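You operate a simulated robot arm through the tools that you are given. There is no shell and no other tool.

The job below is to be done with a simulated robot arm. You get a single attempt, and the scene is never put back.

JOB
Wipe the dust off the packing bench with the yellow pad.
Fine: raise the white clamp flap and slide the end stop out of the way to LARGE, green knob tight again; put the pad back. What is to be rubbed or washed off counts as gone when no trace of it is left.

Only the result counts: the job must be done as asked and must still hold three seconds after the hand-in. Knocking over, shifting, dropping, spilling or breaking anything else fails it.

ROBOT AND FRAMES
A 7-joint arm with a two-finger gripper, fixed in place. Base frame: the origin is at the foot of the arm, x ahead of it, y to its left, z up; the work surface is at about z = 82. Lengths are in cm, angles in rad, forces in N, time in s.
With the tool pointing down near the work surface it reaches from about 30 to 74 cm from the base axis. Its first joint turns from -2.897 to 2.897 rad. Payload 2.94 kg.
The TCP is the grasp point between the finger pads, 3 cm short of the fingertips. In the tool frame z runs along the fingers and y along their closing line. The gripper opens to 13.8 cm. The gripper's body begins 10.9 cm behind the TCP.
Orientation is that of the tool frame in the base frame, as a unit quaternion [x, y, z, w]. With the fingers straight down and closing along the base's y, the tool's x points along the base's -x, its y along +y and its z along -z.

CONTROLS
- The arm moves only by the tool servo_tool. Its argument "steps" is a list of rows, each a list of 7 numbers: the turn, a rotation vector about the tool's x, y, z in rad, then the shift along the tool's x, y, z in cm, then the opening, from 0 (shut) to 1 (fully open). In form: [[rx, ry, rz, x, y, z, grip], ...]. A call has 1 to 20 rows; each row shifts and turns the commanded pose from where the row before left it, along the tool's axes as they then stand. Each row takes 0.2 s and may step no farther than 5 cm and 0.15 rad from the row before; otherwise, or with a gripper value out of range, the whole call is refused. Where a pose cannot be reached the arm comes as near as it can. A force on the tool above 50 N (or 10 N above the force at the start of the call, whichever is more), or a blocked arm, ends the call early, and 0.2 s more pass. Each finger halts on what it meets, pressing with about 28 N; the grip force reading is that of the motor and also rises with nothing between the fingers. The clock runs only during rows and for 0.2 s after the last one: add rows that do not move to give the fingers time. The reply holds the time, the measured pose of the TCP, the force on the tool along the base axes, the opening and the grip force, in the units named above and with some noise, with the torque about the TCP (base axes, N m) and any sound that the robot's microphone picked up.
- Cameras (640 x 400 px; columns grow to the right, rows downward): "scene" is fixed at [5.17, -49.84, 141]; the picture's right is [0.82, -0.57, 0.00], its down [-0.24, -0.34, -0.91] and it looks along [0.52, 0.74, -0.42] (base axes); focal length 288 px, centre (320, 200). "wrist" rides on the gripper at [7.1, 1.9, -14.6] in the tool frame; the picture's right is [-0.26, 0.96, 0.00], its down [-0.85, -0.23, -0.48] and it looks along [-0.46, -0.12, 0.88] (tool axes); focal length 280 px, centre (320, 200).
- snapshot(camera): a new picture of that camera. No time passes.
- raise_lower(by): slides the trunk up (or, below 0, down) by that many cm; the arm rides with it, the base frame stays. It gives what a move gives, with no picture.
- measure_at(camera, pixels): for up to 12 pixels [column, row] of the newest picture of that camera ("zoom" is the newest enlarged one), the place [x, y, z] in the base frame of the surface seen there, good to about 0.2 cm. No time passes.
- zoom(camera, box): a new picture of the part [left, top, right, bottom] of that camera's present view, enlarged. No time passes.
- hand_in(): hands the job in; it is judged then, once.

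Leave the gripper open and the arm clear of the work at the hand-in unless told otherwise.

The tools are called after "Request:" by a JSON object that holds its "method" and its "body". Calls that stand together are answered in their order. servo_tool: Moves the arm, as the interface text tells. Its arguments: {"type":"object","properties":{"steps":{"type":"array","items":{"type":"array","items":{"type":"number"}}}},"required":["steps"]} The other tools are called the same way: raise_lower (by) slides the trunk up or down; snapshot (camera) takes a picture; measure_at (camera, pixels) gives the place of the surface under pixels of a picture; zoom (camera, box) takes an enlarged picture of a part of a camera's view; hand_in () hands the job in.

At the start:

```text
time: 0.0
eef_pos: [37.26, 21.87, 133.63]
tcp_rot: [0.0, 1.0, -0.001, 0.0]
ft_force: [0.6, 0.7, 0.2]
torque: [-0.05, -0.01, 0.01]
opening: 13.81
grip_force: 0.1
trunk travel left (down, up): [-42.5, 2.9]
```

scene: 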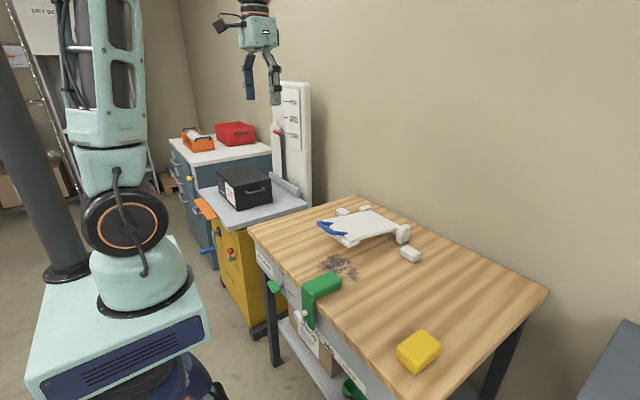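
wrist: 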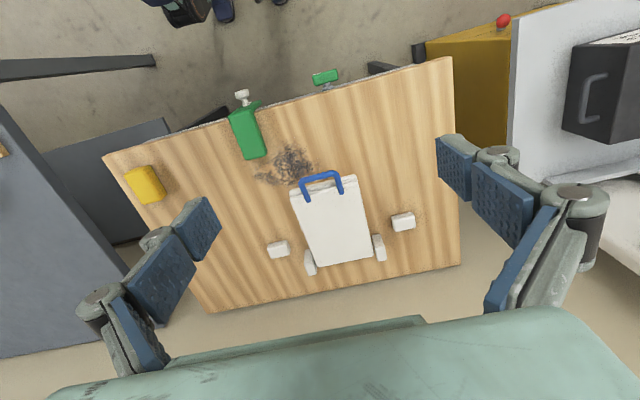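

I see a wooden bench with a dust patch near (338,265) in the scene view, a white flap with a blue handle, a green end stop at (320,295), a green knob at (275,287), and the yellow pad at (418,350). First I'll take enlarged pictures to look closer.

Request:
{"method": "zoom", "body": {"camera": "scene", "box": [240, 190, 440, 315]}}

Request:
{"method": "zoom", "body": {"camera": "wrist", "box": [200, 60, 440, 210]}}

Request:
{"method": "zoom", "body": {"camera": "scene", "box": [240, 240, 400, 340]}}

```text
3.20 times, centred on (340, 252) of scene
```

zoom: 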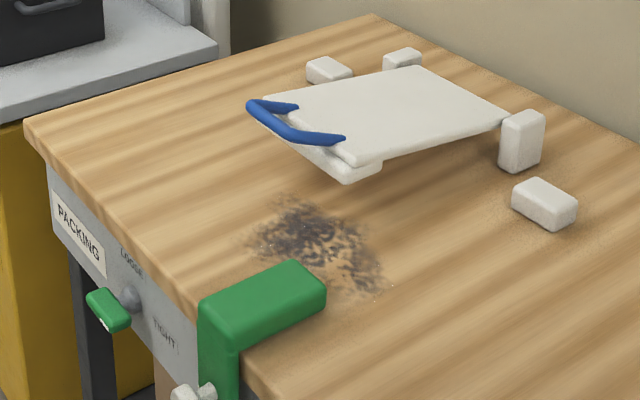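

```text
2.67 times, centred on (320, 135) of wrist
```

zoom: 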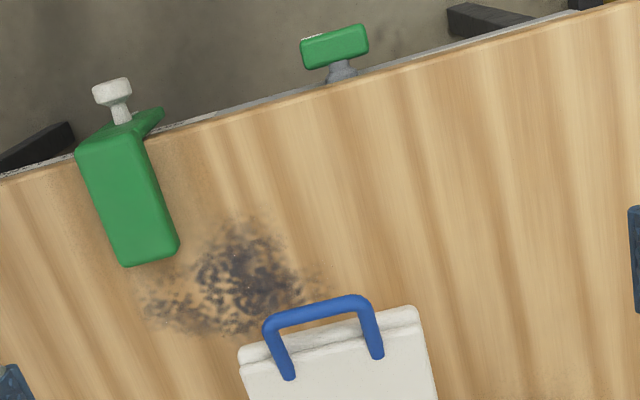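

```text
4.00 times, centred on (320, 290) of scene
```

zoom: 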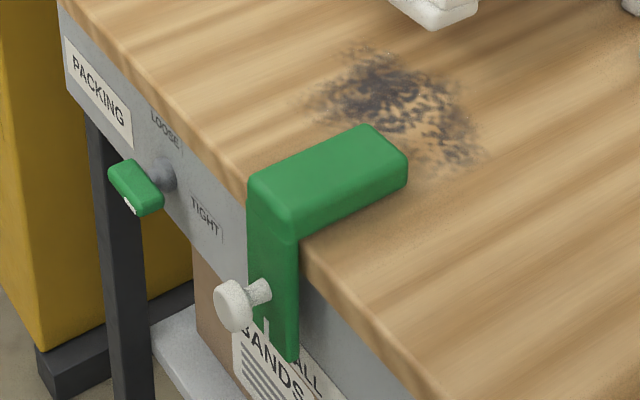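

I'll measure key points: bench corners, dust extents, end stop, knob, flap, pad.

Request:
{"method": "snapshot", "body": {"camera": "scene"}}

Request:
{"method": "measure_at", "body": {"camera": "scene", "pixels": [[250, 229], [356, 197], [547, 290], [310, 285], [330, 274], [322, 280], [302, 290], [300, 315], [312, 325], [274, 287], [282, 284], [297, 314]]}}

Request:
{"method": "measure_at", "body": {"camera": "scene", "pixels": [[418, 343], [400, 350], [438, 340], [420, 365], [330, 228], [345, 243], [370, 213], [395, 225], [402, 233], [410, 255], [342, 211], [320, 224]]}}

Request:
{"method": "snapshot", "body": {"camera": "wrist"}}

Request:
{"method": "measure_at", "body": {"camera": "wrist", "pixels": [[105, 155], [452, 58], [211, 310], [458, 265], [258, 178], [262, 150], [300, 150], [325, 165], [285, 190], [240, 95], [326, 77], [145, 185]]}}

Request:
{"method": "measure_at", "body": {"camera": "wrist", "pixels": [[320, 175], [302, 182], [342, 178], [300, 200], [360, 185], [315, 265], [370, 255], [278, 250], [310, 262], [379, 246], [402, 223], [336, 225]]}}

```text
taken
```

scene: 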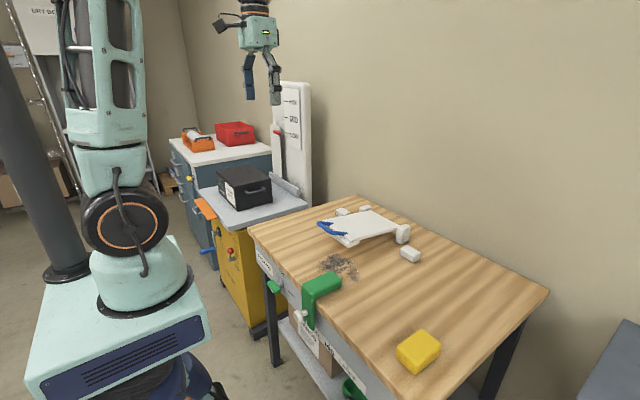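

```text
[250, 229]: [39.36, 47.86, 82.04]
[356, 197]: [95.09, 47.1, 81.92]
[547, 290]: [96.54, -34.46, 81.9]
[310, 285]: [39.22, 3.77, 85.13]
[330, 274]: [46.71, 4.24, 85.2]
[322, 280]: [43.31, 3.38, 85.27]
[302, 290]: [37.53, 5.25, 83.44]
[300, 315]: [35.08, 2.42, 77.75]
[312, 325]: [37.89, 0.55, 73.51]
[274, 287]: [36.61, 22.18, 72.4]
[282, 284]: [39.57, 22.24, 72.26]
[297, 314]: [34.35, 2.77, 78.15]
```

```text
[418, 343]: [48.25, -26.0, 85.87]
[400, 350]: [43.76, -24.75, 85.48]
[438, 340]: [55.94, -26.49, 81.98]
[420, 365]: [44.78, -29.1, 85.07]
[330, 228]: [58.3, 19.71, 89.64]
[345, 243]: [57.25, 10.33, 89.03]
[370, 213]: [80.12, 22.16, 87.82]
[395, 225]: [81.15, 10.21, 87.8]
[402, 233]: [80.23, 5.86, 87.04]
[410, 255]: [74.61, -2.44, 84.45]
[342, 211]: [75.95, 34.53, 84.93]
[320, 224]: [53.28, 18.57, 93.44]
```

```text
taken
```

wrist: 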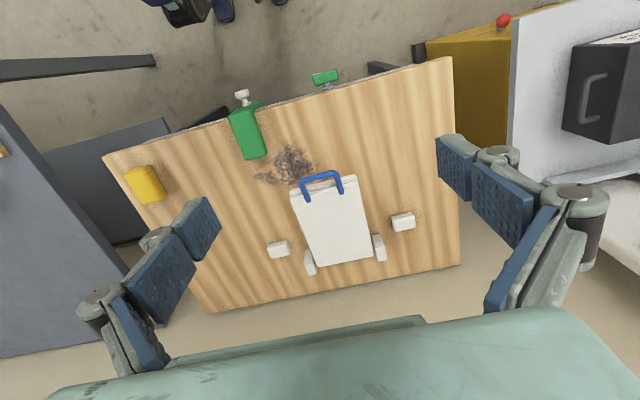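

```text
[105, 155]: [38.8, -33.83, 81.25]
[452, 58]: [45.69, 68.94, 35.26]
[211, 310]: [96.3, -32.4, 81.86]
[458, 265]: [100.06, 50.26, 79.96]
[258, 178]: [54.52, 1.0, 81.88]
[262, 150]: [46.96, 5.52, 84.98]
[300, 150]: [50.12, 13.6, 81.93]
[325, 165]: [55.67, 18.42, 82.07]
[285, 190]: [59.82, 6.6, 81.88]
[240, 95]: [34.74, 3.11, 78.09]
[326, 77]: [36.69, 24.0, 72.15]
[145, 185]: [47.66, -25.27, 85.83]
```

```text
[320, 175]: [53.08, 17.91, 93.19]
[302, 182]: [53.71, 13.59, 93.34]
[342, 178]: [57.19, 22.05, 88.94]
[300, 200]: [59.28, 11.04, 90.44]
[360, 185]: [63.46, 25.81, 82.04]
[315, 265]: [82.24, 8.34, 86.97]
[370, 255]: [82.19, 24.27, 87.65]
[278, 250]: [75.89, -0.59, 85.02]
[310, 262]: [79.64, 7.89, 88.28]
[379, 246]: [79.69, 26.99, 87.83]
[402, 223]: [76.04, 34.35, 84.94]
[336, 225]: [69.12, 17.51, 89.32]
```

I see the bench top at z≈82 (x 39–96, y −34–48), the flap hinged around x≈80 between posts at y≈7 and 27, handle at x≈53, z≈93. Next I enlarge the front rail of the bench to find the labels for the slide.

Request:
{"method": "zoom", "body": {"camera": "scene", "box": [290, 300, 450, 400]}}

Request:
{"method": "zoom", "body": {"camera": "scene", "box": [250, 240, 346, 300]}}

Request:
{"method": "zoom", "body": {"camera": "scene", "box": [280, 270, 360, 320]}}

Request:
{"method": "zoom", "body": {"camera": "scene", "box": [300, 195, 428, 275]}}

```text
4.00 times, centred on (370, 350) of scene
```

zoom: 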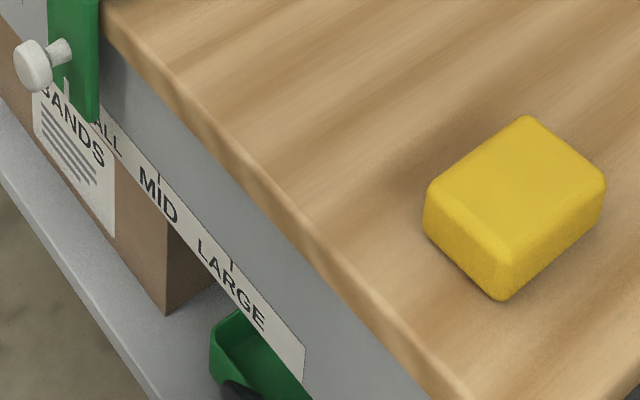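

```text
6.67 times, centred on (298, 270) of scene
```

zoom: 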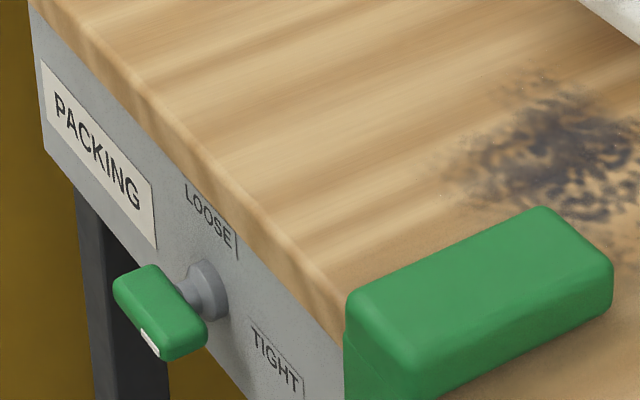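

```text
8.00 times, centred on (320, 295) of scene
```

zoom: 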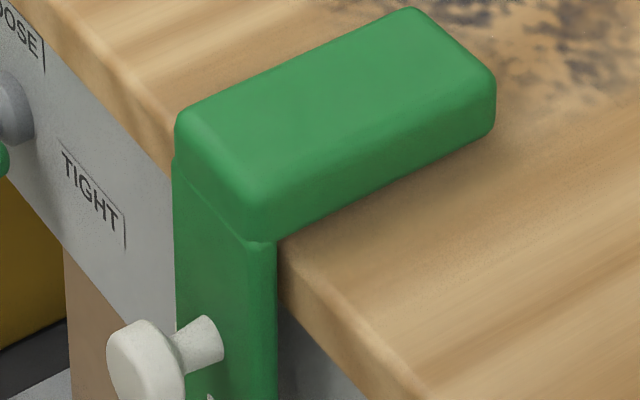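

```text
5.00 times, centred on (364, 235) of scene
```

zoom: 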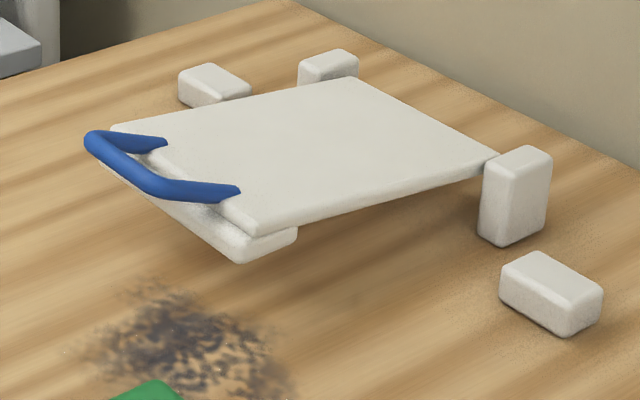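

Labels SMALL / MID / LARGE run along the front rail toward −y, the stop is at SMALL. I measure the tick marks and the knob geometry in enlarged views.

Request:
{"method": "zoom", "body": {"camera": "scene", "box": [290, 300, 386, 360]}}

Request:
{"method": "measure_at", "body": {"camera": "zoom", "pixels": [[100, 100], [60, 70], [120, 60], [105, 150], [300, 295], [420, 330]]}}

Request:
{"method": "zoom", "body": {"camera": "scene", "box": [320, 330, 400, 380]}}

Request:
{"method": "measure_at", "body": {"camera": "scene", "pixels": [[340, 344], [348, 354], [358, 364], [366, 375], [346, 388], [398, 352], [422, 331], [441, 346], [407, 347], [416, 372]]}}

```text
6.67 times, centred on (338, 330) of scene
```

zoom: 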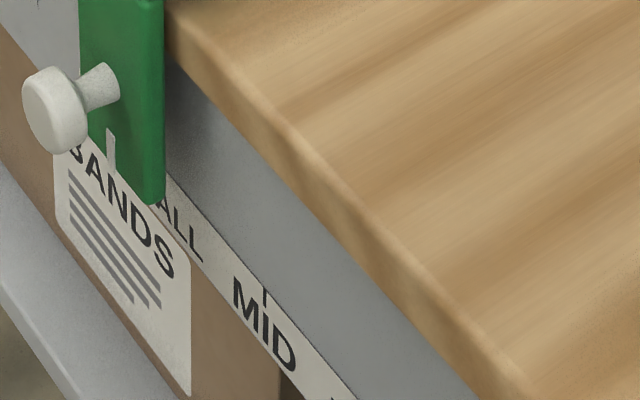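

```text
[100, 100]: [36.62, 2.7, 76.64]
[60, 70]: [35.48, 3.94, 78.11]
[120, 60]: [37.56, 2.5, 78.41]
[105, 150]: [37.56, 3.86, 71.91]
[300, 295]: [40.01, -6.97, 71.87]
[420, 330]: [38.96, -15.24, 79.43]
```

```text
8.00 times, centred on (360, 355) of scene
```

zoom: 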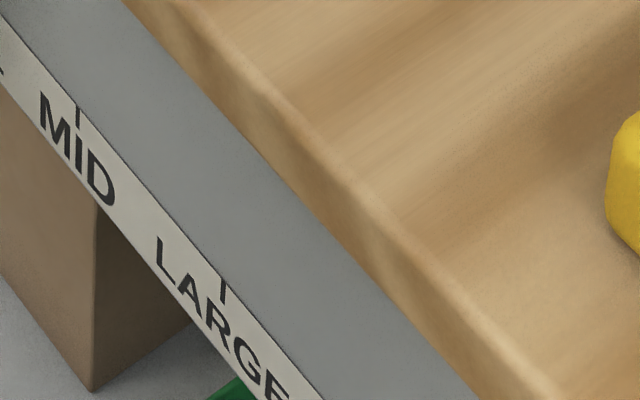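

```text
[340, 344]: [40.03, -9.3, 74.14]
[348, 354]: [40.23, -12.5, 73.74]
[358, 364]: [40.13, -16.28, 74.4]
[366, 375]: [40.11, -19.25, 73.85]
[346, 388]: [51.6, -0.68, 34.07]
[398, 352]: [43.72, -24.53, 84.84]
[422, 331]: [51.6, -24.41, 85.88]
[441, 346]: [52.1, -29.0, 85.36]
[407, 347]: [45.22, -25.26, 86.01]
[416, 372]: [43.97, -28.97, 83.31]
```

I measure the two ticks (MID at (78,110), LARGE at (222,290) in this enlarged view).

Request:
{"method": "measure_at", "body": {"camera": "zoom", "pixels": [[78, 112], [78, 120], [222, 290], [222, 300], [180, 270], [300, 395]]}}

Request:
{"method": "zoom", "body": {"camera": "scene", "box": [260, 260, 324, 300]}}

Request:
{"method": "measure_at", "body": {"camera": "zoom", "pixels": [[90, 230], [120, 200], [180, 280], [105, 280], [145, 310], [200, 240], [280, 180], [330, 270], [130, 240], [225, 210]]}}

```text
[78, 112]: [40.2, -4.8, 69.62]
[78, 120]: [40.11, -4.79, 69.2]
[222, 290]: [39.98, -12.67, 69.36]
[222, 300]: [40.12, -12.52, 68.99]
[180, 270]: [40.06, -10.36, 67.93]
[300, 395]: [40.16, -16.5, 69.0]
```

```text
10.00 times, centred on (292, 280) of scene
```

zoom: 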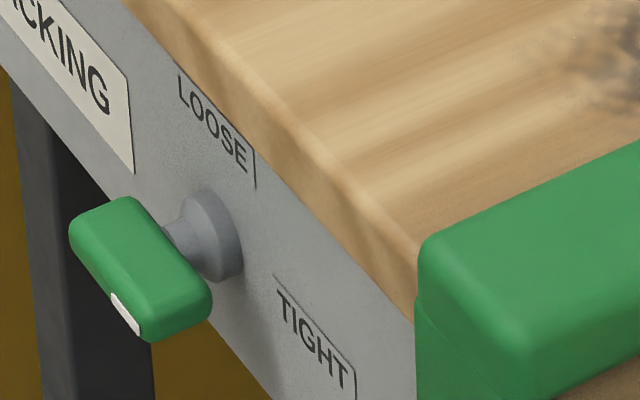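

```text
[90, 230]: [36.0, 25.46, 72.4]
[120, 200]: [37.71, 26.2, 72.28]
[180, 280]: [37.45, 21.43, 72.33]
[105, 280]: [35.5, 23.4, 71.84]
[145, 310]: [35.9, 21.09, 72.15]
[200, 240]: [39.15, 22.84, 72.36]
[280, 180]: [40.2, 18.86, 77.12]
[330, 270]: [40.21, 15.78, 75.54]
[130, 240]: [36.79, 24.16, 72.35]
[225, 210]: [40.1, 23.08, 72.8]
```

The knob bar is roughly horizontal with its white mark at the −y end. I measure the LOOSE/TIGHT label positions relative to the knob axis.

Request:
{"method": "measure_at", "body": {"camera": "zoom", "pixels": [[180, 95], [245, 160], [255, 180], [280, 300], [345, 380], [355, 390], [215, 195], [235, 270], [195, 290], [75, 225], [205, 310], [190, 245]]}}

Request:
{"method": "zoom", "body": {"camera": "wrist", "box": [220, 60, 348, 140]}}

Request:
{"method": "measure_at", "body": {"camera": "zoom", "pixels": [[465, 85], [520, 65], [585, 50], [530, 90], [525, 120], [120, 175], [110, 160], [50, 270], [150, 235], [210, 215], [120, 300], [230, 460]]}}

```text
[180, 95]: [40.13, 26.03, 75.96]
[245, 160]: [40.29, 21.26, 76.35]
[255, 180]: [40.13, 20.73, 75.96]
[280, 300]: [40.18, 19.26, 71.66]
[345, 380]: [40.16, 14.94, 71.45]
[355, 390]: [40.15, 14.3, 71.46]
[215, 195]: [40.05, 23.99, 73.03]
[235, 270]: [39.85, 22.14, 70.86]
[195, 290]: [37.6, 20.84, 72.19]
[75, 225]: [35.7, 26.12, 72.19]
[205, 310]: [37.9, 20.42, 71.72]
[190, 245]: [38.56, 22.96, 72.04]
```

```text
5.00 times, centred on (284, 100) of wrist
```

zoom: 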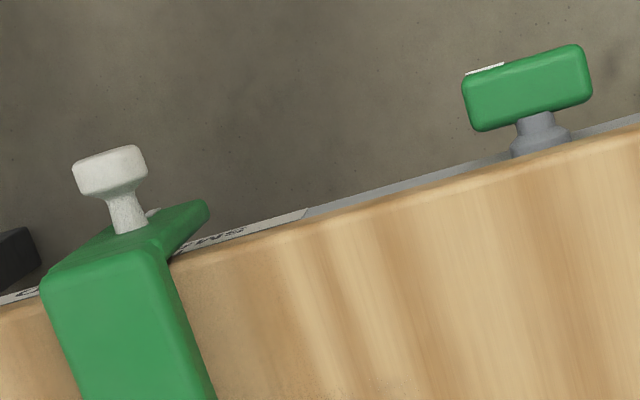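

```text
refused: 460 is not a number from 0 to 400
```

LOOSE is straight above the knob axis (y≈23.4, z≈71.5) and TIGHT is to its right (−y), so the knob is tight now. LARGE's tick is at y≈−12.6, MID at −4.8. Next I measure the flap's handle and underside more exactly in an enlarged view.

Request:
{"method": "zoom", "body": {"camera": "scene", "box": [310, 205, 374, 245]}}

Request:
{"method": "measure_at", "body": {"camera": "zoom", "pixels": [[85, 160], [130, 200], [180, 260], [230, 285], [110, 170], [330, 265], [180, 170], [360, 340], [390, 330], [200, 310], [345, 390], [430, 370]]}}

Request:
{"method": "zoom", "body": {"camera": "wrist", "box": [270, 160, 398, 240]}}

Request:
{"method": "measure_at", "body": {"camera": "zoom", "pixels": [[170, 85], [250, 65], [330, 60], [160, 110], [185, 200], [355, 140], [110, 170], [430, 90], [250, 130], [350, 300], [160, 80], [345, 65]]}}

```text
10.00 times, centred on (342, 225) of scene
```

zoom: 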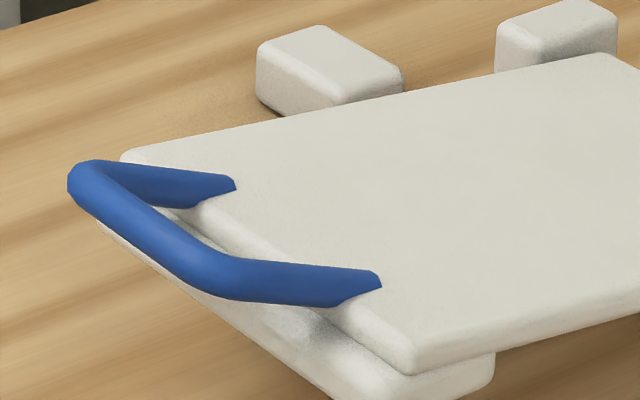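

```text
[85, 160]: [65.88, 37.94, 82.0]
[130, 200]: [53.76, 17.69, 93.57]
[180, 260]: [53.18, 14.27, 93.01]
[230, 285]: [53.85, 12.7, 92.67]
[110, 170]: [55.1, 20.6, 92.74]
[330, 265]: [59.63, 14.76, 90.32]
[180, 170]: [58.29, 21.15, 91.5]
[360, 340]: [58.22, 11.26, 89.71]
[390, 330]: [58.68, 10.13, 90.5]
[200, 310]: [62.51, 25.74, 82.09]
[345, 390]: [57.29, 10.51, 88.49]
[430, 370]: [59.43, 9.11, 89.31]
```

```text
5.00 times, centred on (334, 200) of wrist
```

zoom: 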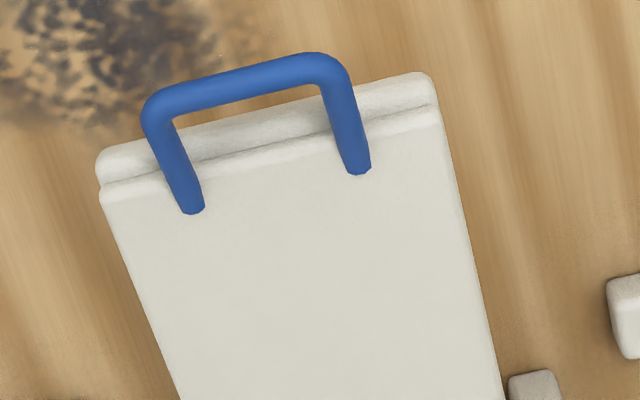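

```text
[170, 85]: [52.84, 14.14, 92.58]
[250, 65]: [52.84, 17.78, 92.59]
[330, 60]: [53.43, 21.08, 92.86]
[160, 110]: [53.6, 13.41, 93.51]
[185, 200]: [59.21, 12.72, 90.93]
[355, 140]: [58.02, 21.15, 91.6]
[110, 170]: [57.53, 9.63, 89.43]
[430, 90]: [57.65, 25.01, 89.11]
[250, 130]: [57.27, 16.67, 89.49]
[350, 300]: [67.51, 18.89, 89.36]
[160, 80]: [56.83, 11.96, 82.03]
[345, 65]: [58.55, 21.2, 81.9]
```

The handle bar's centre is about (53.4, 17.3, 93.0), with legs at y≈13 and 21.3. My plan: hook the closed fingers, tilted 45° forward, under the bar inside the loop and swing the flap up along its arc. First I move to about (46, 17.3, 105) with the fingers shut, then tilt.

Request:
{"method": "servo_tool", "body": {"steps": [[0, 0, 0, -1.25, -0.653, 4.09, 0], [0, 0, 0, -1.25, -0.653, 4.09, 0], [0, 0, 0, -1.25, -0.653, 4.09, 0], [0, 0, 0, -1.25, -0.653, 4.09, 0], [0, 0, 0, -1.25, -0.653, 4.09, 0], [0, 0, 0, -1.25, -0.653, 4.09, 0], [0, 0, 0, -1.25, -0.653, 4.09, 0], [0, -0.131, 0, 0, 0, 0, 0], [0, -0.131, 0, 0, 0, 0, 0], [0, -0.131, 0, 0, 0, 0, 0], [0, -0.131, 0, 0, 0, 0, 0], [0, -0.131, 0, 0, 0, 0, 0], [0, -0.131, 0, 0, 0, 0, 0], [0, 0, 0, 0, 0, 0, 0]]}}

```text
time: 3.0
eef_pos: [45.84, 16.76, 104.82]
tcp_rot: [0.004, 0.934, -0.012, 0.356]
ft_force: [-0.5, 0.0, -0.1]
torque: [0.0, -0.01, -0.03]
opening: 0.0
grip_force: 28.1
out of reach, approached as far as the arm can: row 13
trunk travel left (down, up): [-42.5, 2.9]
```

The tilt reached about 42° (arm limit at this position). Let me look at the pictures.

Request:
{"method": "snapshot", "body": {"camera": "scene"}}

Request:
{"method": "snapshot", "body": {"camera": "wrist"}}

```text
taken
```

scene: 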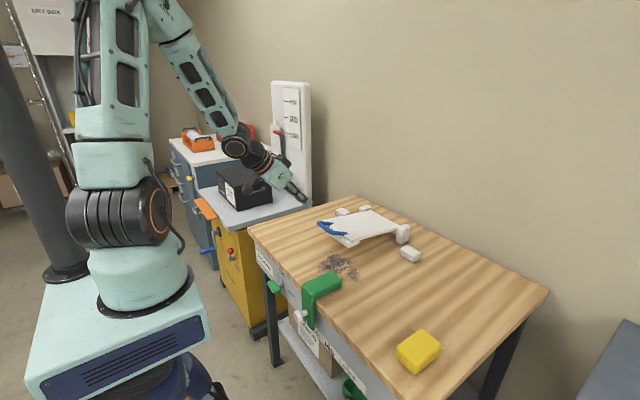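

```text
taken
```

wrist: 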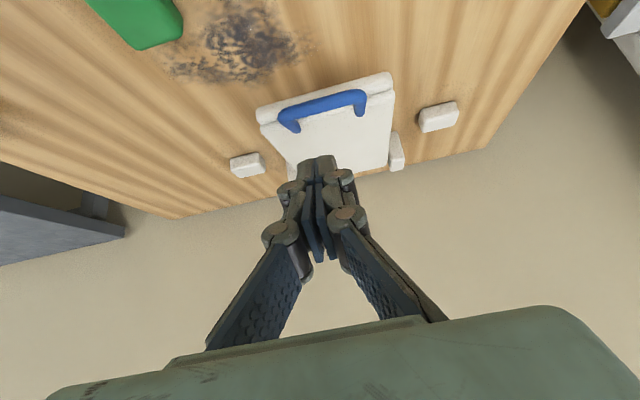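

Fingers are shut and tilted ~42°. Next I go straight down to z≈90 in front of the handle, then forward to x≈50.5, below the bar.

Request:
{"method": "servo_tool", "body": {"steps": [[0, 0, 0, 2.46, 0.135, 2.76, 0], [0, 0, 0, 2.46, 0.135, 2.76, 0], [0, 0, 0, 2.46, 0.135, 2.76, 0], [0, 0, 0, 2.46, 0.135, 2.76, 0], [0, 0, 0, 0, 0, 0, 0]]}}

Request:
{"method": "snapshot", "body": {"camera": "scene"}}

Request:
{"method": "snapshot", "body": {"camera": "wrist"}}

```text
time: 4.2
eef_pos: [46.05, 17.09, 89.84]
tcp_rot: [0.003, 0.935, -0.011, 0.355]
ft_force: [0.0, -0.2, 0.2]
torque: [0.01, 0.03, 0.03]
opening: 0.01
grip_force: 28.1
trunk travel left (down, up): [-42.5, 2.9]
```

```text
taken
```

scene: 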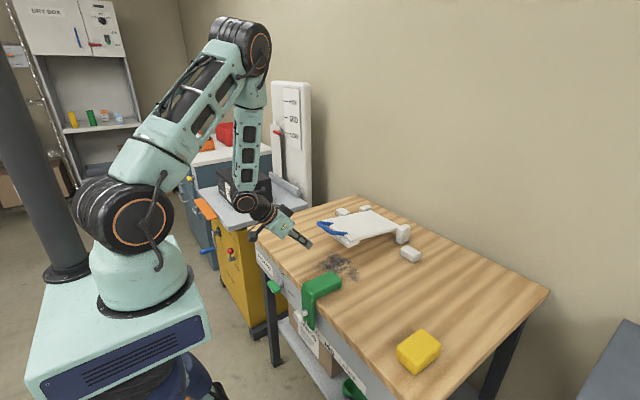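

```text
taken
```

wrist: 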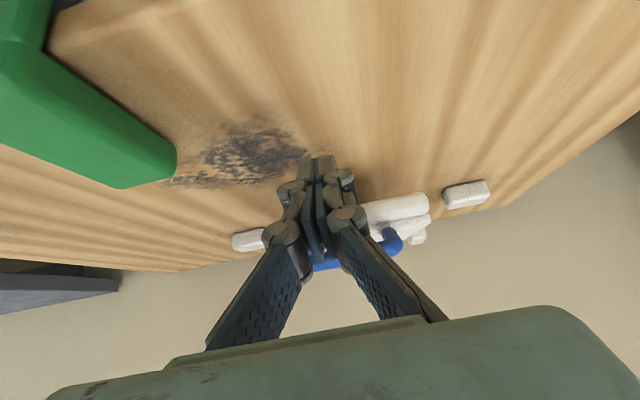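

The tool holds at z≈90, x≈46, clear. Next: forward 4.6 cm under the bar, then up slowly to touch it.

Request:
{"method": "servo_tool", "body": {"steps": [[0, 0, 0, -1.72, 0.05, 1.53, 0], [0, 0, 0, -1.72, 0.05, 1.53, 0], [0, 0, 0, 0, 0, 0, 0]]}}

Request:
{"method": "zoom", "body": {"camera": "scene", "box": [260, 180, 420, 280]}}

Request:
{"method": "snapshot", "body": {"camera": "wrist"}}

```text
time: 5.0
eef_pos: [50.67, 17.03, 90.02]
tcp_rot: [0.004, 0.934, -0.012, 0.356]
ft_force: [0.0, 0.3, 0.2]
torque: [0.0, 0.0, 0.03]
opening: 0.0
grip_force: 27.5
trunk travel left (down, up): [-42.5, 2.9]
```

```text
4.00 times, centred on (340, 230) of scene
```

zoom: 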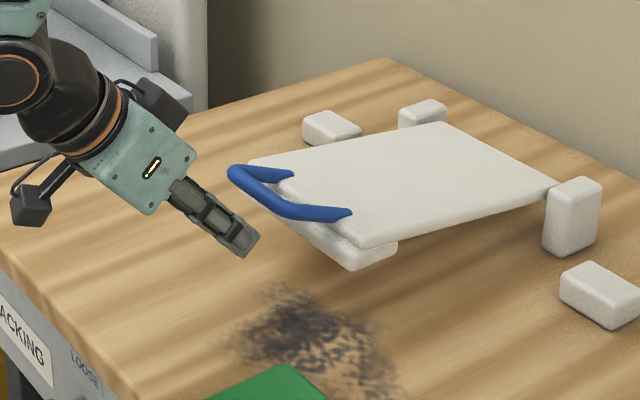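

```text
taken
```

wrist: 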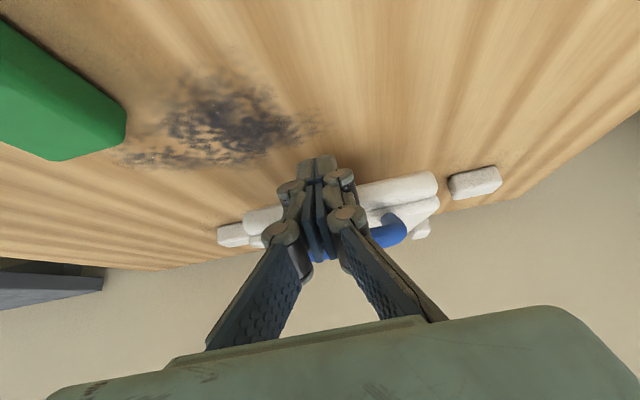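

The fingertips are just in front of and below the bar. Next: move up-forward by (1.3, 1.7) cm to touch it.

Request:
{"method": "servo_tool", "body": {"steps": [[0, 0, 0, -1.05, 0.1, -0.2, 0], [0, 0, 0, -1.05, 0.1, -0.2, 0], [0, 0, 0, 0, 0, 0, 0]]}}

Request:
{"method": "zoom", "body": {"camera": "scene", "box": [260, 180, 420, 280]}}

```text
time: 5.8
eef_pos: [52.12, 17.33, 91.53]
tcp_rot: [0.004, 0.934, -0.012, 0.356]
ft_force: [0.2, 0.1, -0.5]
torque: [0.02, 0.0, -0.02]
opening: 0.01
grip_force: 27.8
trunk travel left (down, up): [-42.5, 2.9]
```

```text
4.00 times, centred on (340, 230) of scene
```

zoom: 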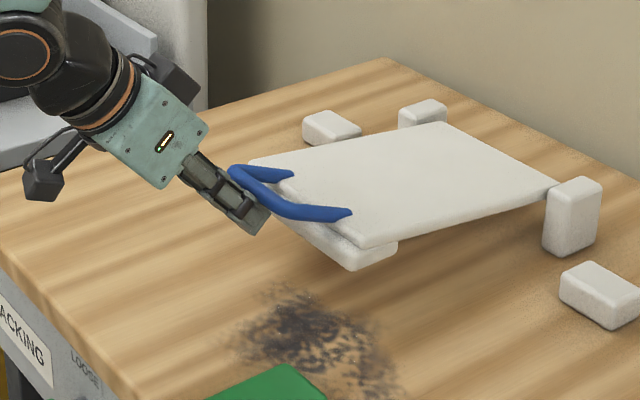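

Close to touching. Next I lift along the arc by about 12° in small steps and check force.

Request:
{"method": "servo_tool", "body": {"steps": [[0, 0, 0, -1.601, 0, -1.069, 0], [0, 0, 0, -1.669, 0, -0.954, 0], [0, 0, 0, -1.736, 0, -0.835, 0], [0, 0, 0, 0, 0, 0, 0]]}}

Request:
{"method": "zoom", "body": {"camera": "scene", "box": [260, 180, 420, 280]}}

```text
time: 6.8
eef_pos: [53.77, 17.42, 97.02]
tcp_rot: [0.004, 0.934, -0.012, 0.357]
ft_force: [-3.7, -0.8, -1.6]
torque: [-0.02, -0.02, -0.02]
opening: 0.6
grip_force: 28.5
trunk travel left (down, up): [-42.5, 2.9]
```

```text
4.00 times, centred on (340, 230) of scene
```

zoom: 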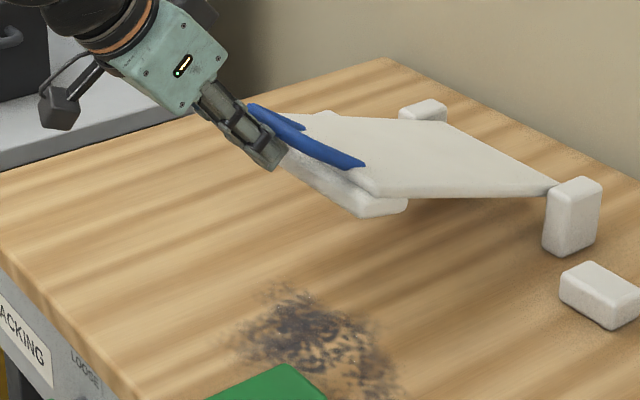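

The flap rises with only ~4 N. I continue along the arc for another 20°.

Request:
{"method": "servo_tool", "body": {"steps": [[0, 0, 0, -2.239, 0, -0.87, 0], [0, 0, 0, -2.31, 0, -0.671, 0], [0, 0, 0, -2.358, 0, -0.469, 0], [0, 0, 0, -2.392, 0, -0.262, 0], [0, 0, 0, 0, 0, 0, 0]]}}

Request:
{"method": "snapshot", "body": {"camera": "scene"}}

```text
time: 8.0
eef_pos: [59.11, 17.57, 105.11]
tcp_rot: [0.003, 0.935, -0.011, 0.355]
ft_force: [-2.0, 0.0, -1.2]
torque: [0.0, -0.03, -0.03]
opening: 0.02
grip_force: 29.2
trunk travel left (down, up): [-42.5, 2.9]
```

```text
taken
```

scene: 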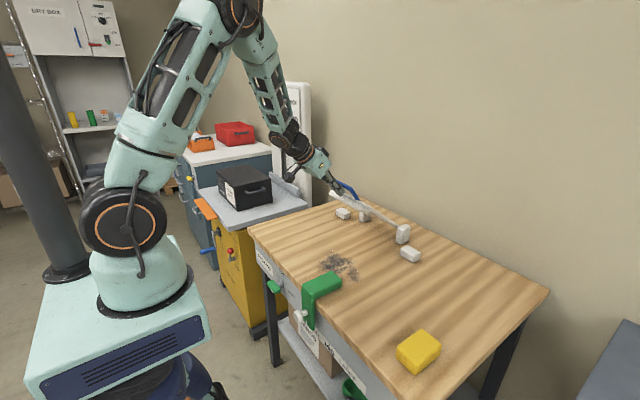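

The flap is up roughly 35° and following. I continue the next 20° of the arc.

Request:
{"method": "servo_tool", "body": {"steps": [[0, 0, 0, -2.402, 0, -0.05, 0], [0, 0, 0, -2.398, 0, 0.158, 0], [0, 0, 0, -2.377, 0, 0.367, 0], [0, 0, 0, -2.334, 0, 0.573, 0], [0, 0, 0, 0, 0, 0, 0]]}}

Request:
{"method": "zoom", "body": {"camera": "scene", "box": [260, 130, 420, 230]}}

Request:
{"method": "snapshot", "body": {"camera": "wrist"}}

```text
time: 9.2
eef_pos: [67.01, 17.5, 110.5]
tcp_rot: [0.003, 0.934, -0.011, 0.356]
ft_force: [-0.1, 0.1, 0.2]
torque: [-0.01, -0.04, -0.02]
opening: 0.01
grip_force: 28.0
trunk travel left (down, up): [-42.5, 2.9]
```

```text
4.00 times, centred on (340, 180) of scene
```

zoom: 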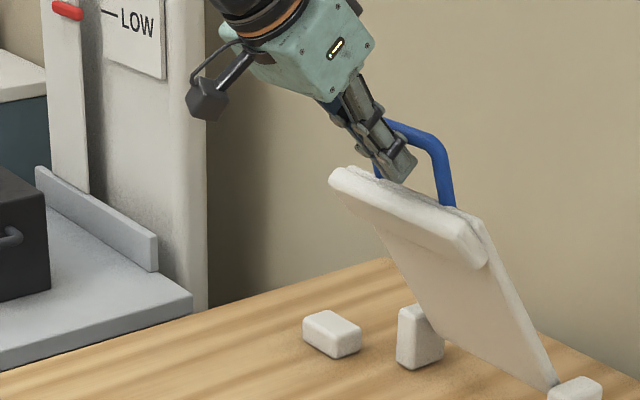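

```text
taken
```

wrist: 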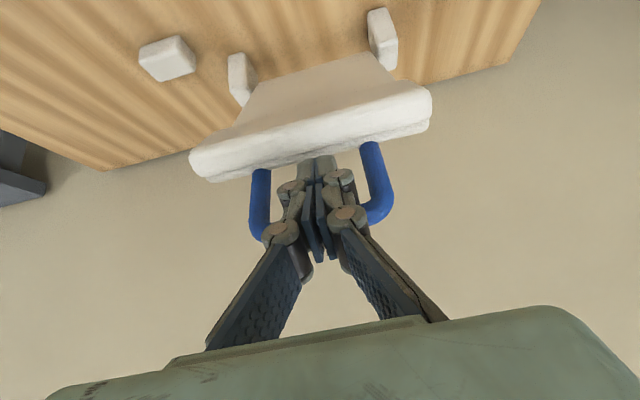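

The flap is at about 60° and the bar is still against the fingers. I go on another 20°.

Request:
{"method": "servo_tool", "body": {"steps": [[0, 0, 0, -2.276, 0, 0.772, 0], [0, 0, 0, -2.199, 0, 0.969, 0], [0, 0, 0, -2.109, 0, 1.158, 0], [0, 0, 0, -1.999, 0, 1.336, 0], [0, 0, 0, 0, 0, 0, 0]]}}

Request:
{"method": "zoom", "body": {"camera": "scene", "box": [260, 130, 420, 230]}}

Request:
{"method": "snapshot", "body": {"camera": "wrist"}}

```text
time: 10.4
eef_pos: [76.47, 17.2, 113.34]
tcp_rot: [0.004, 0.934, -0.013, 0.357]
ft_force: [-0.5, -0.8, -2.2]
torque: [0.04, -0.01, 0.0]
opening: 0.0
grip_force: 28.4
trunk travel left (down, up): [-42.5, 2.9]
```

```text
4.00 times, centred on (340, 180) of scene
```

zoom: 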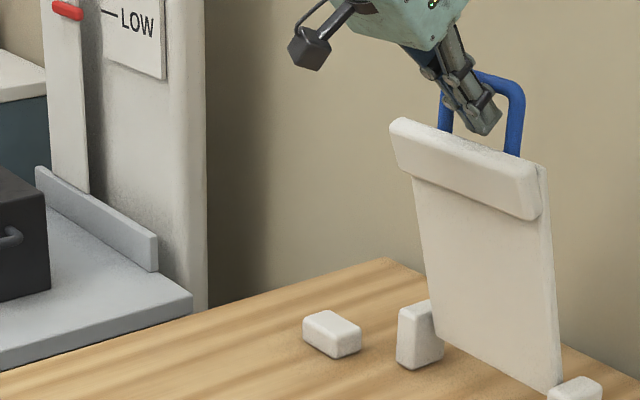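

```text
taken
```

wrist: 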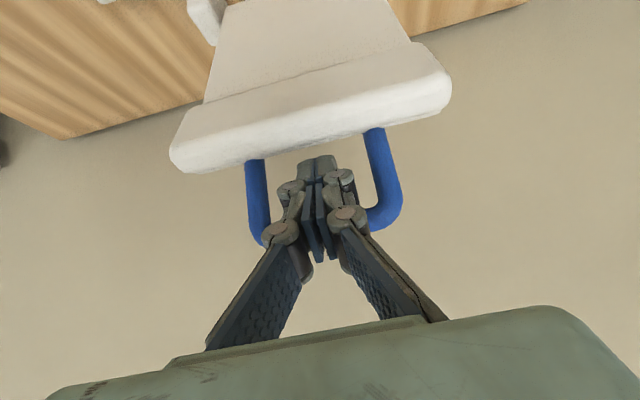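

The flap is around 80° up. Next two more arc steps past vertical, then check.

Request:
{"method": "servo_tool", "body": {"steps": [[0, 0, 0, -1.873, 0, 1.506, 0], [0, 0, 0, -1.736, 0, 1.664, 0], [0, 0, 0, 0, 0, 0, 0]]}}

Request:
{"method": "zoom", "body": {"camera": "scene", "box": [280, 130, 440, 230]}}

Request:
{"method": "measure_at", "body": {"camera": "zoom", "pixels": [[330, 120], [450, 190], [380, 290], [470, 370], [420, 250], [440, 110], [350, 160]]}}

```text
time: 10.8
eef_pos: [77.34, 17.36, 112.03]
tcp_rot: [0.005, 0.939, -0.014, 0.343]
ft_force: [-0.9, 0.4, -3.7]
torque: [-0.03, -0.36, -0.03]
opening: 0.0
grip_force: 29.0
trunk travel left (down, up): [-42.5, 2.9]
stopped in row 1: the force on the tool passed its limit at 65 N (the readings are from after the stop); the commanded pose is now the measured one
```

```text
4.00 times, centred on (360, 180) of scene
```

zoom: 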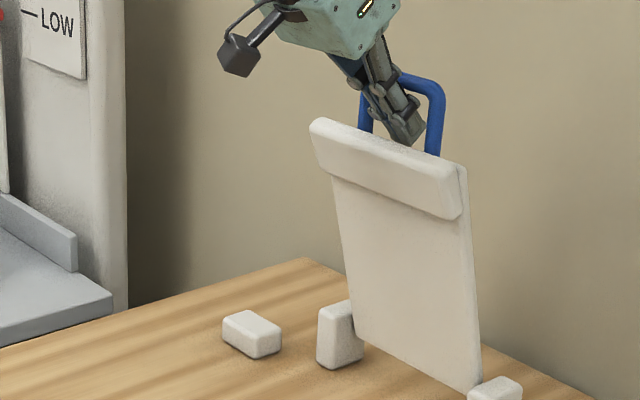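

```text
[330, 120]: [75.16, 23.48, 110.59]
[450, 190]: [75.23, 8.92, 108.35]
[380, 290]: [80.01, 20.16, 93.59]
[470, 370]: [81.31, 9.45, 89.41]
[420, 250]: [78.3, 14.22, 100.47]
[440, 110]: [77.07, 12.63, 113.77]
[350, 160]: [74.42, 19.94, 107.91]
```

The call stopped: 65 N. From the measured points the flap is at ~75° and its pivot is nearer x≈82, so the fingertip pressed on the flap's edge at about (77, 111). I back the finger up inside the loop by (−1.0, +3.2) cm to free that edge and keep the bar in front of it.

Request:
{"method": "servo_tool", "body": {"steps": [[0, 0, 0, -0.65, 0, -1.54, 0], [0, 0, 0, -0.65, 0, -1.54, 0], [0, 0, 0, 0, 0, 0, 0]]}}

Request:
{"method": "zoom", "body": {"camera": "scene", "box": [280, 130, 440, 230]}}

Request:
{"method": "measure_at", "body": {"camera": "zoom", "pixels": [[330, 120], [450, 190], [380, 290], [470, 370], [420, 250], [440, 110], [430, 90]]}}

Request:
{"method": "snapshot", "body": {"camera": "wrist"}}

```text
time: 11.6
eef_pos: [75.67, 17.48, 114.14]
tcp_rot: [0.003, 0.943, -0.019, 0.331]
ft_force: [-25.9, 0.5, -40.1]
torque: [0.34, 0.24, 0.21]
opening: 0.62
grip_force: 28.0
trunk travel left (down, up): [-42.5, 2.9]
```

```text
4.00 times, centred on (360, 180) of scene
```

zoom: 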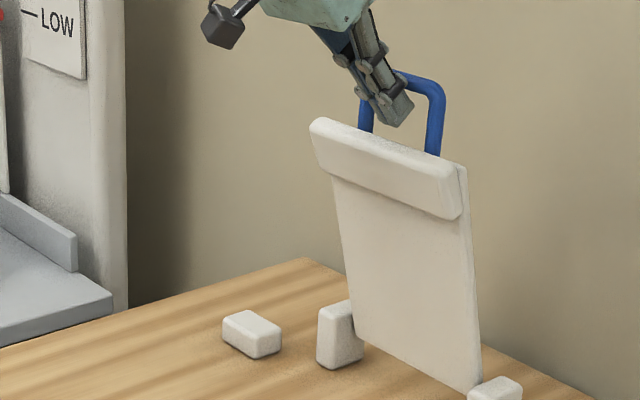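

```text
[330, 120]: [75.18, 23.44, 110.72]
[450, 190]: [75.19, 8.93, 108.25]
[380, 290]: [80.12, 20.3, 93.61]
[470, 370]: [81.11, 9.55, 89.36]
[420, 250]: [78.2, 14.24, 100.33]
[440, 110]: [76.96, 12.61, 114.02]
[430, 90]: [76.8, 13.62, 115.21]
```

```text
taken
```

wrist: 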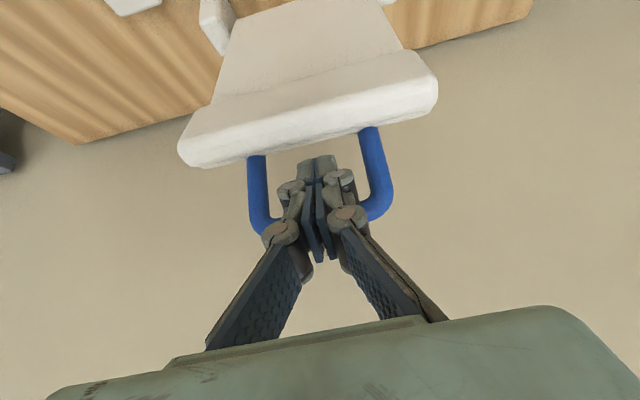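

The force is now 26/40 N at the bar and the flap hasn't moved: it sits at its end of travel (~75°). I ease the finger off the bar (1 cm back and down) and see whether the flap stays up by itself.

Request:
{"method": "servo_tool", "body": {"steps": [[0, 0, 0, 0.5, 0, 0, 0], [0, 0, 0, 0.5, 0, 0, 0], [0, 0, 0, 0, 0, 0, 0]]}}

Request:
{"method": "zoom", "body": {"camera": "scene", "box": [280, 130, 440, 230]}}

Request:
{"method": "measure_at", "body": {"camera": "zoom", "pixels": [[330, 120], [450, 190], [380, 290], [470, 370], [420, 250], [440, 110], [430, 90]]}}

```text
time: 12.4
eef_pos: [75.36, 17.46, 114.35]
tcp_rot: [0.005, 0.94, -0.016, 0.342]
ft_force: [-12.5, 3.3, -23.6]
torque: [-0.06, 0.28, -0.07]
opening: 0.59
grip_force: 28.3
trunk travel left (down, up): [-42.5, 2.9]
```

```text
4.00 times, centred on (360, 180) of scene
```

zoom: 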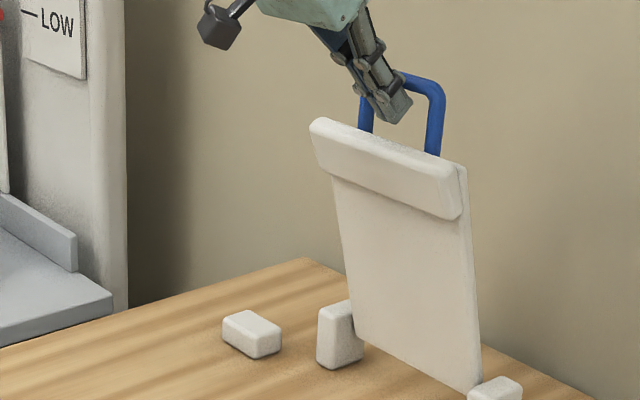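

```text
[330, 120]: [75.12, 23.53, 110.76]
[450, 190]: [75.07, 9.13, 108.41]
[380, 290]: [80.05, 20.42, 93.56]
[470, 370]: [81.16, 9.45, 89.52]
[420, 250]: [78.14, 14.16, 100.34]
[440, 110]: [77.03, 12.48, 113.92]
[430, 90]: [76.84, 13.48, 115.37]
```

Force halved and the flap hasn't moved. I ease off another 1.5 cm.

Request:
{"method": "servo_tool", "body": {"steps": [[0, 0, 0, 0.5, 0, 0, 0], [0, 0, 0, 0.5, 0, 0, 0], [0, 0, 0, 0.5, 0, 0, 0], [0, 0, 0, 0, 0, 0, 0]]}}

Request:
{"method": "zoom", "body": {"camera": "scene", "box": [280, 130, 440, 230]}}

Request:
{"method": "measure_at", "body": {"camera": "zoom", "pixels": [[330, 120], [450, 190], [380, 290], [470, 370], [420, 250], [440, 110], [430, 90]]}}

```text
time: 13.4
eef_pos: [74.32, 17.36, 114.08]
tcp_rot: [0.004, 0.938, -0.013, 0.346]
ft_force: [0.1, 0.3, -0.2]
torque: [-0.04, -0.02, -0.05]
opening: 0.0
grip_force: 28.4
trunk travel left (down, up): [-42.5, 2.9]
```

```text
4.00 times, centred on (360, 180) of scene
```

zoom: 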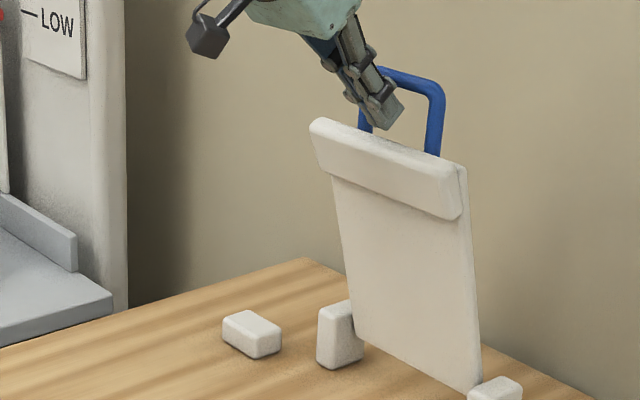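

```text
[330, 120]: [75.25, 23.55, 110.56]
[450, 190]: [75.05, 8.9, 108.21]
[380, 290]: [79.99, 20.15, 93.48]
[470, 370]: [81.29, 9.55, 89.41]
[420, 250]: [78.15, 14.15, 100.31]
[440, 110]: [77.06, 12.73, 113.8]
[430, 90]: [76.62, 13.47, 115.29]
```

Force is zero and the flap stays up by itself. I back the finger out of the loop along the tool's axis.

Request:
{"method": "servo_tool", "body": {"steps": [[0, 0, 0, 0.2, 0, -2.5, 0], [0, 0, 0, 0.2, 0, -2.5, 0], [0, 0, 0, 0, 0, -4, 0], [0, 0, 0, 0, 0, -4, 0], [0, 0, 0, 0, 0, 0, 0]]}}

Request:
{"method": "snapshot", "body": {"camera": "scene"}}

Request:
{"method": "zoom", "body": {"camera": "scene", "box": [260, 240, 420, 340]}}

Request:
{"method": "measure_at", "body": {"camera": "scene", "pixels": [[385, 202], [375, 203], [397, 222], [350, 252], [340, 262]]}}

```text
time: 14.6
eef_pos: [65.56, 17.85, 123.67]
tcp_rot: [0.005, 0.939, -0.015, 0.345]
ft_force: [0.0, 0.2, 0.0]
torque: [0.0, 0.02, -0.01]
opening: 0.01
grip_force: 28.2
trunk travel left (down, up): [-42.5, 2.9]
```

```text
taken
```

scene: 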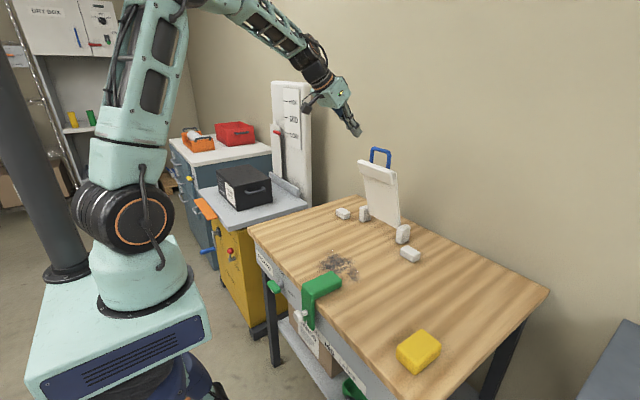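

```text
4.00 times, centred on (340, 290) of scene
```

zoom: 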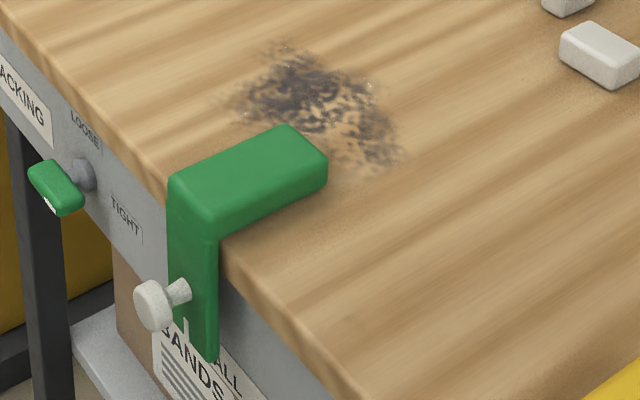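

```text
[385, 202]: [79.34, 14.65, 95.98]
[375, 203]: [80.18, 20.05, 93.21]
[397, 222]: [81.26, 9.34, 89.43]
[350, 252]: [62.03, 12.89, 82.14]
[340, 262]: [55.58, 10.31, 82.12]
```

The flap is up and stable. Next I bring the tool back to vertical and over the knob: move back a little, rotate upright, then go to about (36.6, 25.9, 95).

Request:
{"method": "servo_tool", "body": {"steps": [[0, 0, 0, 3.7, 0.8, -1.82, 0], [0, 0, 0, 3.7, 0.8, -1.82, 0], [0, 0.1406, 0, 0, 0, 0, 0], [0, 0.1406, 0, 0, 0, 0, 0], [0, 0.1406, 0, 0, 0, 0, 0], [0, 0.1406, 0, 0, 0, 0, 0], [0, 0.1406, 0, 0, 0, 0, 0], [0, 0, 0, 2.625, 0.8, 3.34, 0], [0, 0, 0, 2.625, 0.8, 3.34, 0], [0, 0, 0, 2.625, 0.8, 3.34, 0], [0, 0, 0, 2.625, 0.8, 3.34, 0], [0, 0, 0, 2.625, 0.8, 3.34, 0], [0, 0, 0, 2.625, 0.8, 3.34, 0], [0, 0, 0, 2.625, 0.8, 3.34, 0], [0, 0, 0, 2.625, 0.8, 3.34, 0], [0, 0, 0, 0, 0, 0, 0]]}}

Request:
{"method": "snapshot", "body": {"camera": "scene"}}

Request:
{"method": "snapshot", "body": {"camera": "wrist"}}

```text
time: 18.0
eef_pos: [36.9, 25.44, 94.71]
tcp_rot: [0.01, 1.0, -0.012, 0.0]
ft_force: [0.5, -0.2, 0.2]
torque: [0.0, 0.0, 0.03]
opening: 0.0
grip_force: 28.5
trunk travel left (down, up): [-42.5, 2.9]
```

```text
taken
```

scene: 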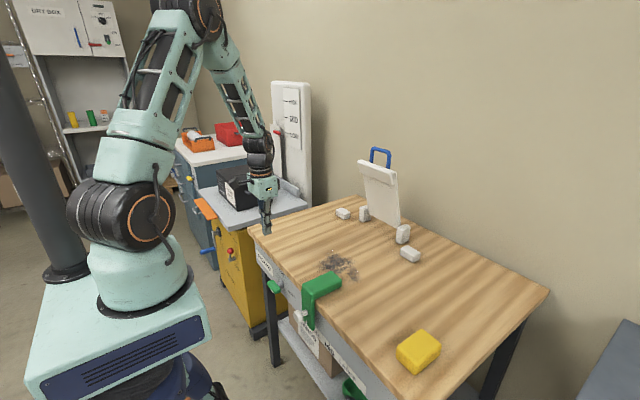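

```text
taken
```

wrist: 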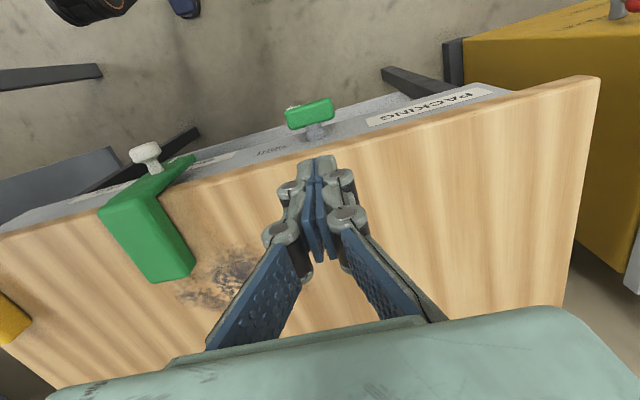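

The tool is upright at (36.9, 25.4, 94.7) with a ~1° tilt, which I'll correct. First I measure the knob from this wrist view (knob at (310,113)).

Request:
{"method": "zoom", "body": {"camera": "wrist", "box": [240, 80, 400, 180]}}

Request:
{"method": "measure_at", "body": {"camera": "zoom", "pixels": [[190, 130], [280, 110], [360, 90], [200, 190], [350, 150], [270, 160], [290, 190], [330, 240], [430, 210], [250, 280], [310, 320]]}}

```text
4.00 times, centred on (320, 130) of wrist
```

zoom: 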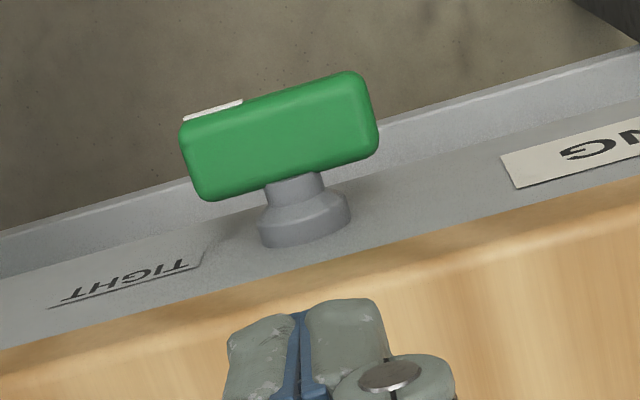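

```text
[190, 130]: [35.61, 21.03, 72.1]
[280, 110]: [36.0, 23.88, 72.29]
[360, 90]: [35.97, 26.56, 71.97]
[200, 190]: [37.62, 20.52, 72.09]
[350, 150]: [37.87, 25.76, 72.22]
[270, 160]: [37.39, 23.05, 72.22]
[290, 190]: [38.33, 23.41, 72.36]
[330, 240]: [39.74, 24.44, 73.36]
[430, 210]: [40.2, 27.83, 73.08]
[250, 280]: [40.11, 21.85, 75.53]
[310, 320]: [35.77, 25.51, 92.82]
```

The knob bar spans y 20.5–26.5, x 35.5–38.1, top z≈72.25. I correct the tilt and descend to a fingertip height of about 73.5 above its +y end.

Request:
{"method": "servo_tool", "body": {"steps": [[-0.024, 0, -0.02, 0, 0, 0, 0], [0, 0, 0, 0.08, 0.1, 3.64, 0], [0, 0, 0, 0.08, 0.1, 3.64, 0], [0, 0, 0, 0.08, 0.1, 3.64, 0], [0, 0, 0, 0.08, 0.1, 3.64, 0], [0, 0, 0, 0.08, 0.1, 3.64, 0], [0, 0, 0, 0, 0, 0, 0]]}}

Request:
{"method": "zoom", "body": {"camera": "scene", "box": [220, 220, 348, 300]}}

Request:
{"method": "snapshot", "body": {"camera": "wrist"}}

```text
time: 19.6
eef_pos: [36.31, 26.13, 76.38]
tcp_rot: [-0.001, 1.0, 0.0, 0.001]
ft_force: [0.5, -0.2, -0.4]
torque: [0.01, 0.02, -0.02]
opening: 0.02
grip_force: 28.3
trunk travel left (down, up): [-42.5, 2.9]
```

```text
5.00 times, centred on (284, 260) of scene
```

zoom: 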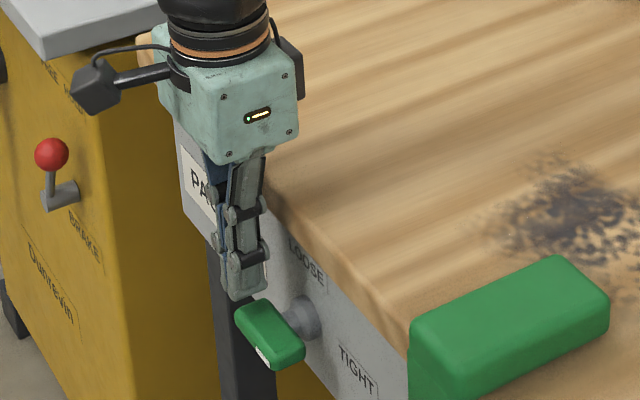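

```text
taken
```

wrist: 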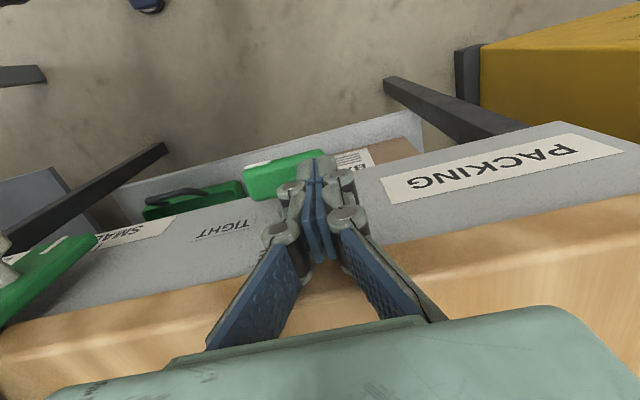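

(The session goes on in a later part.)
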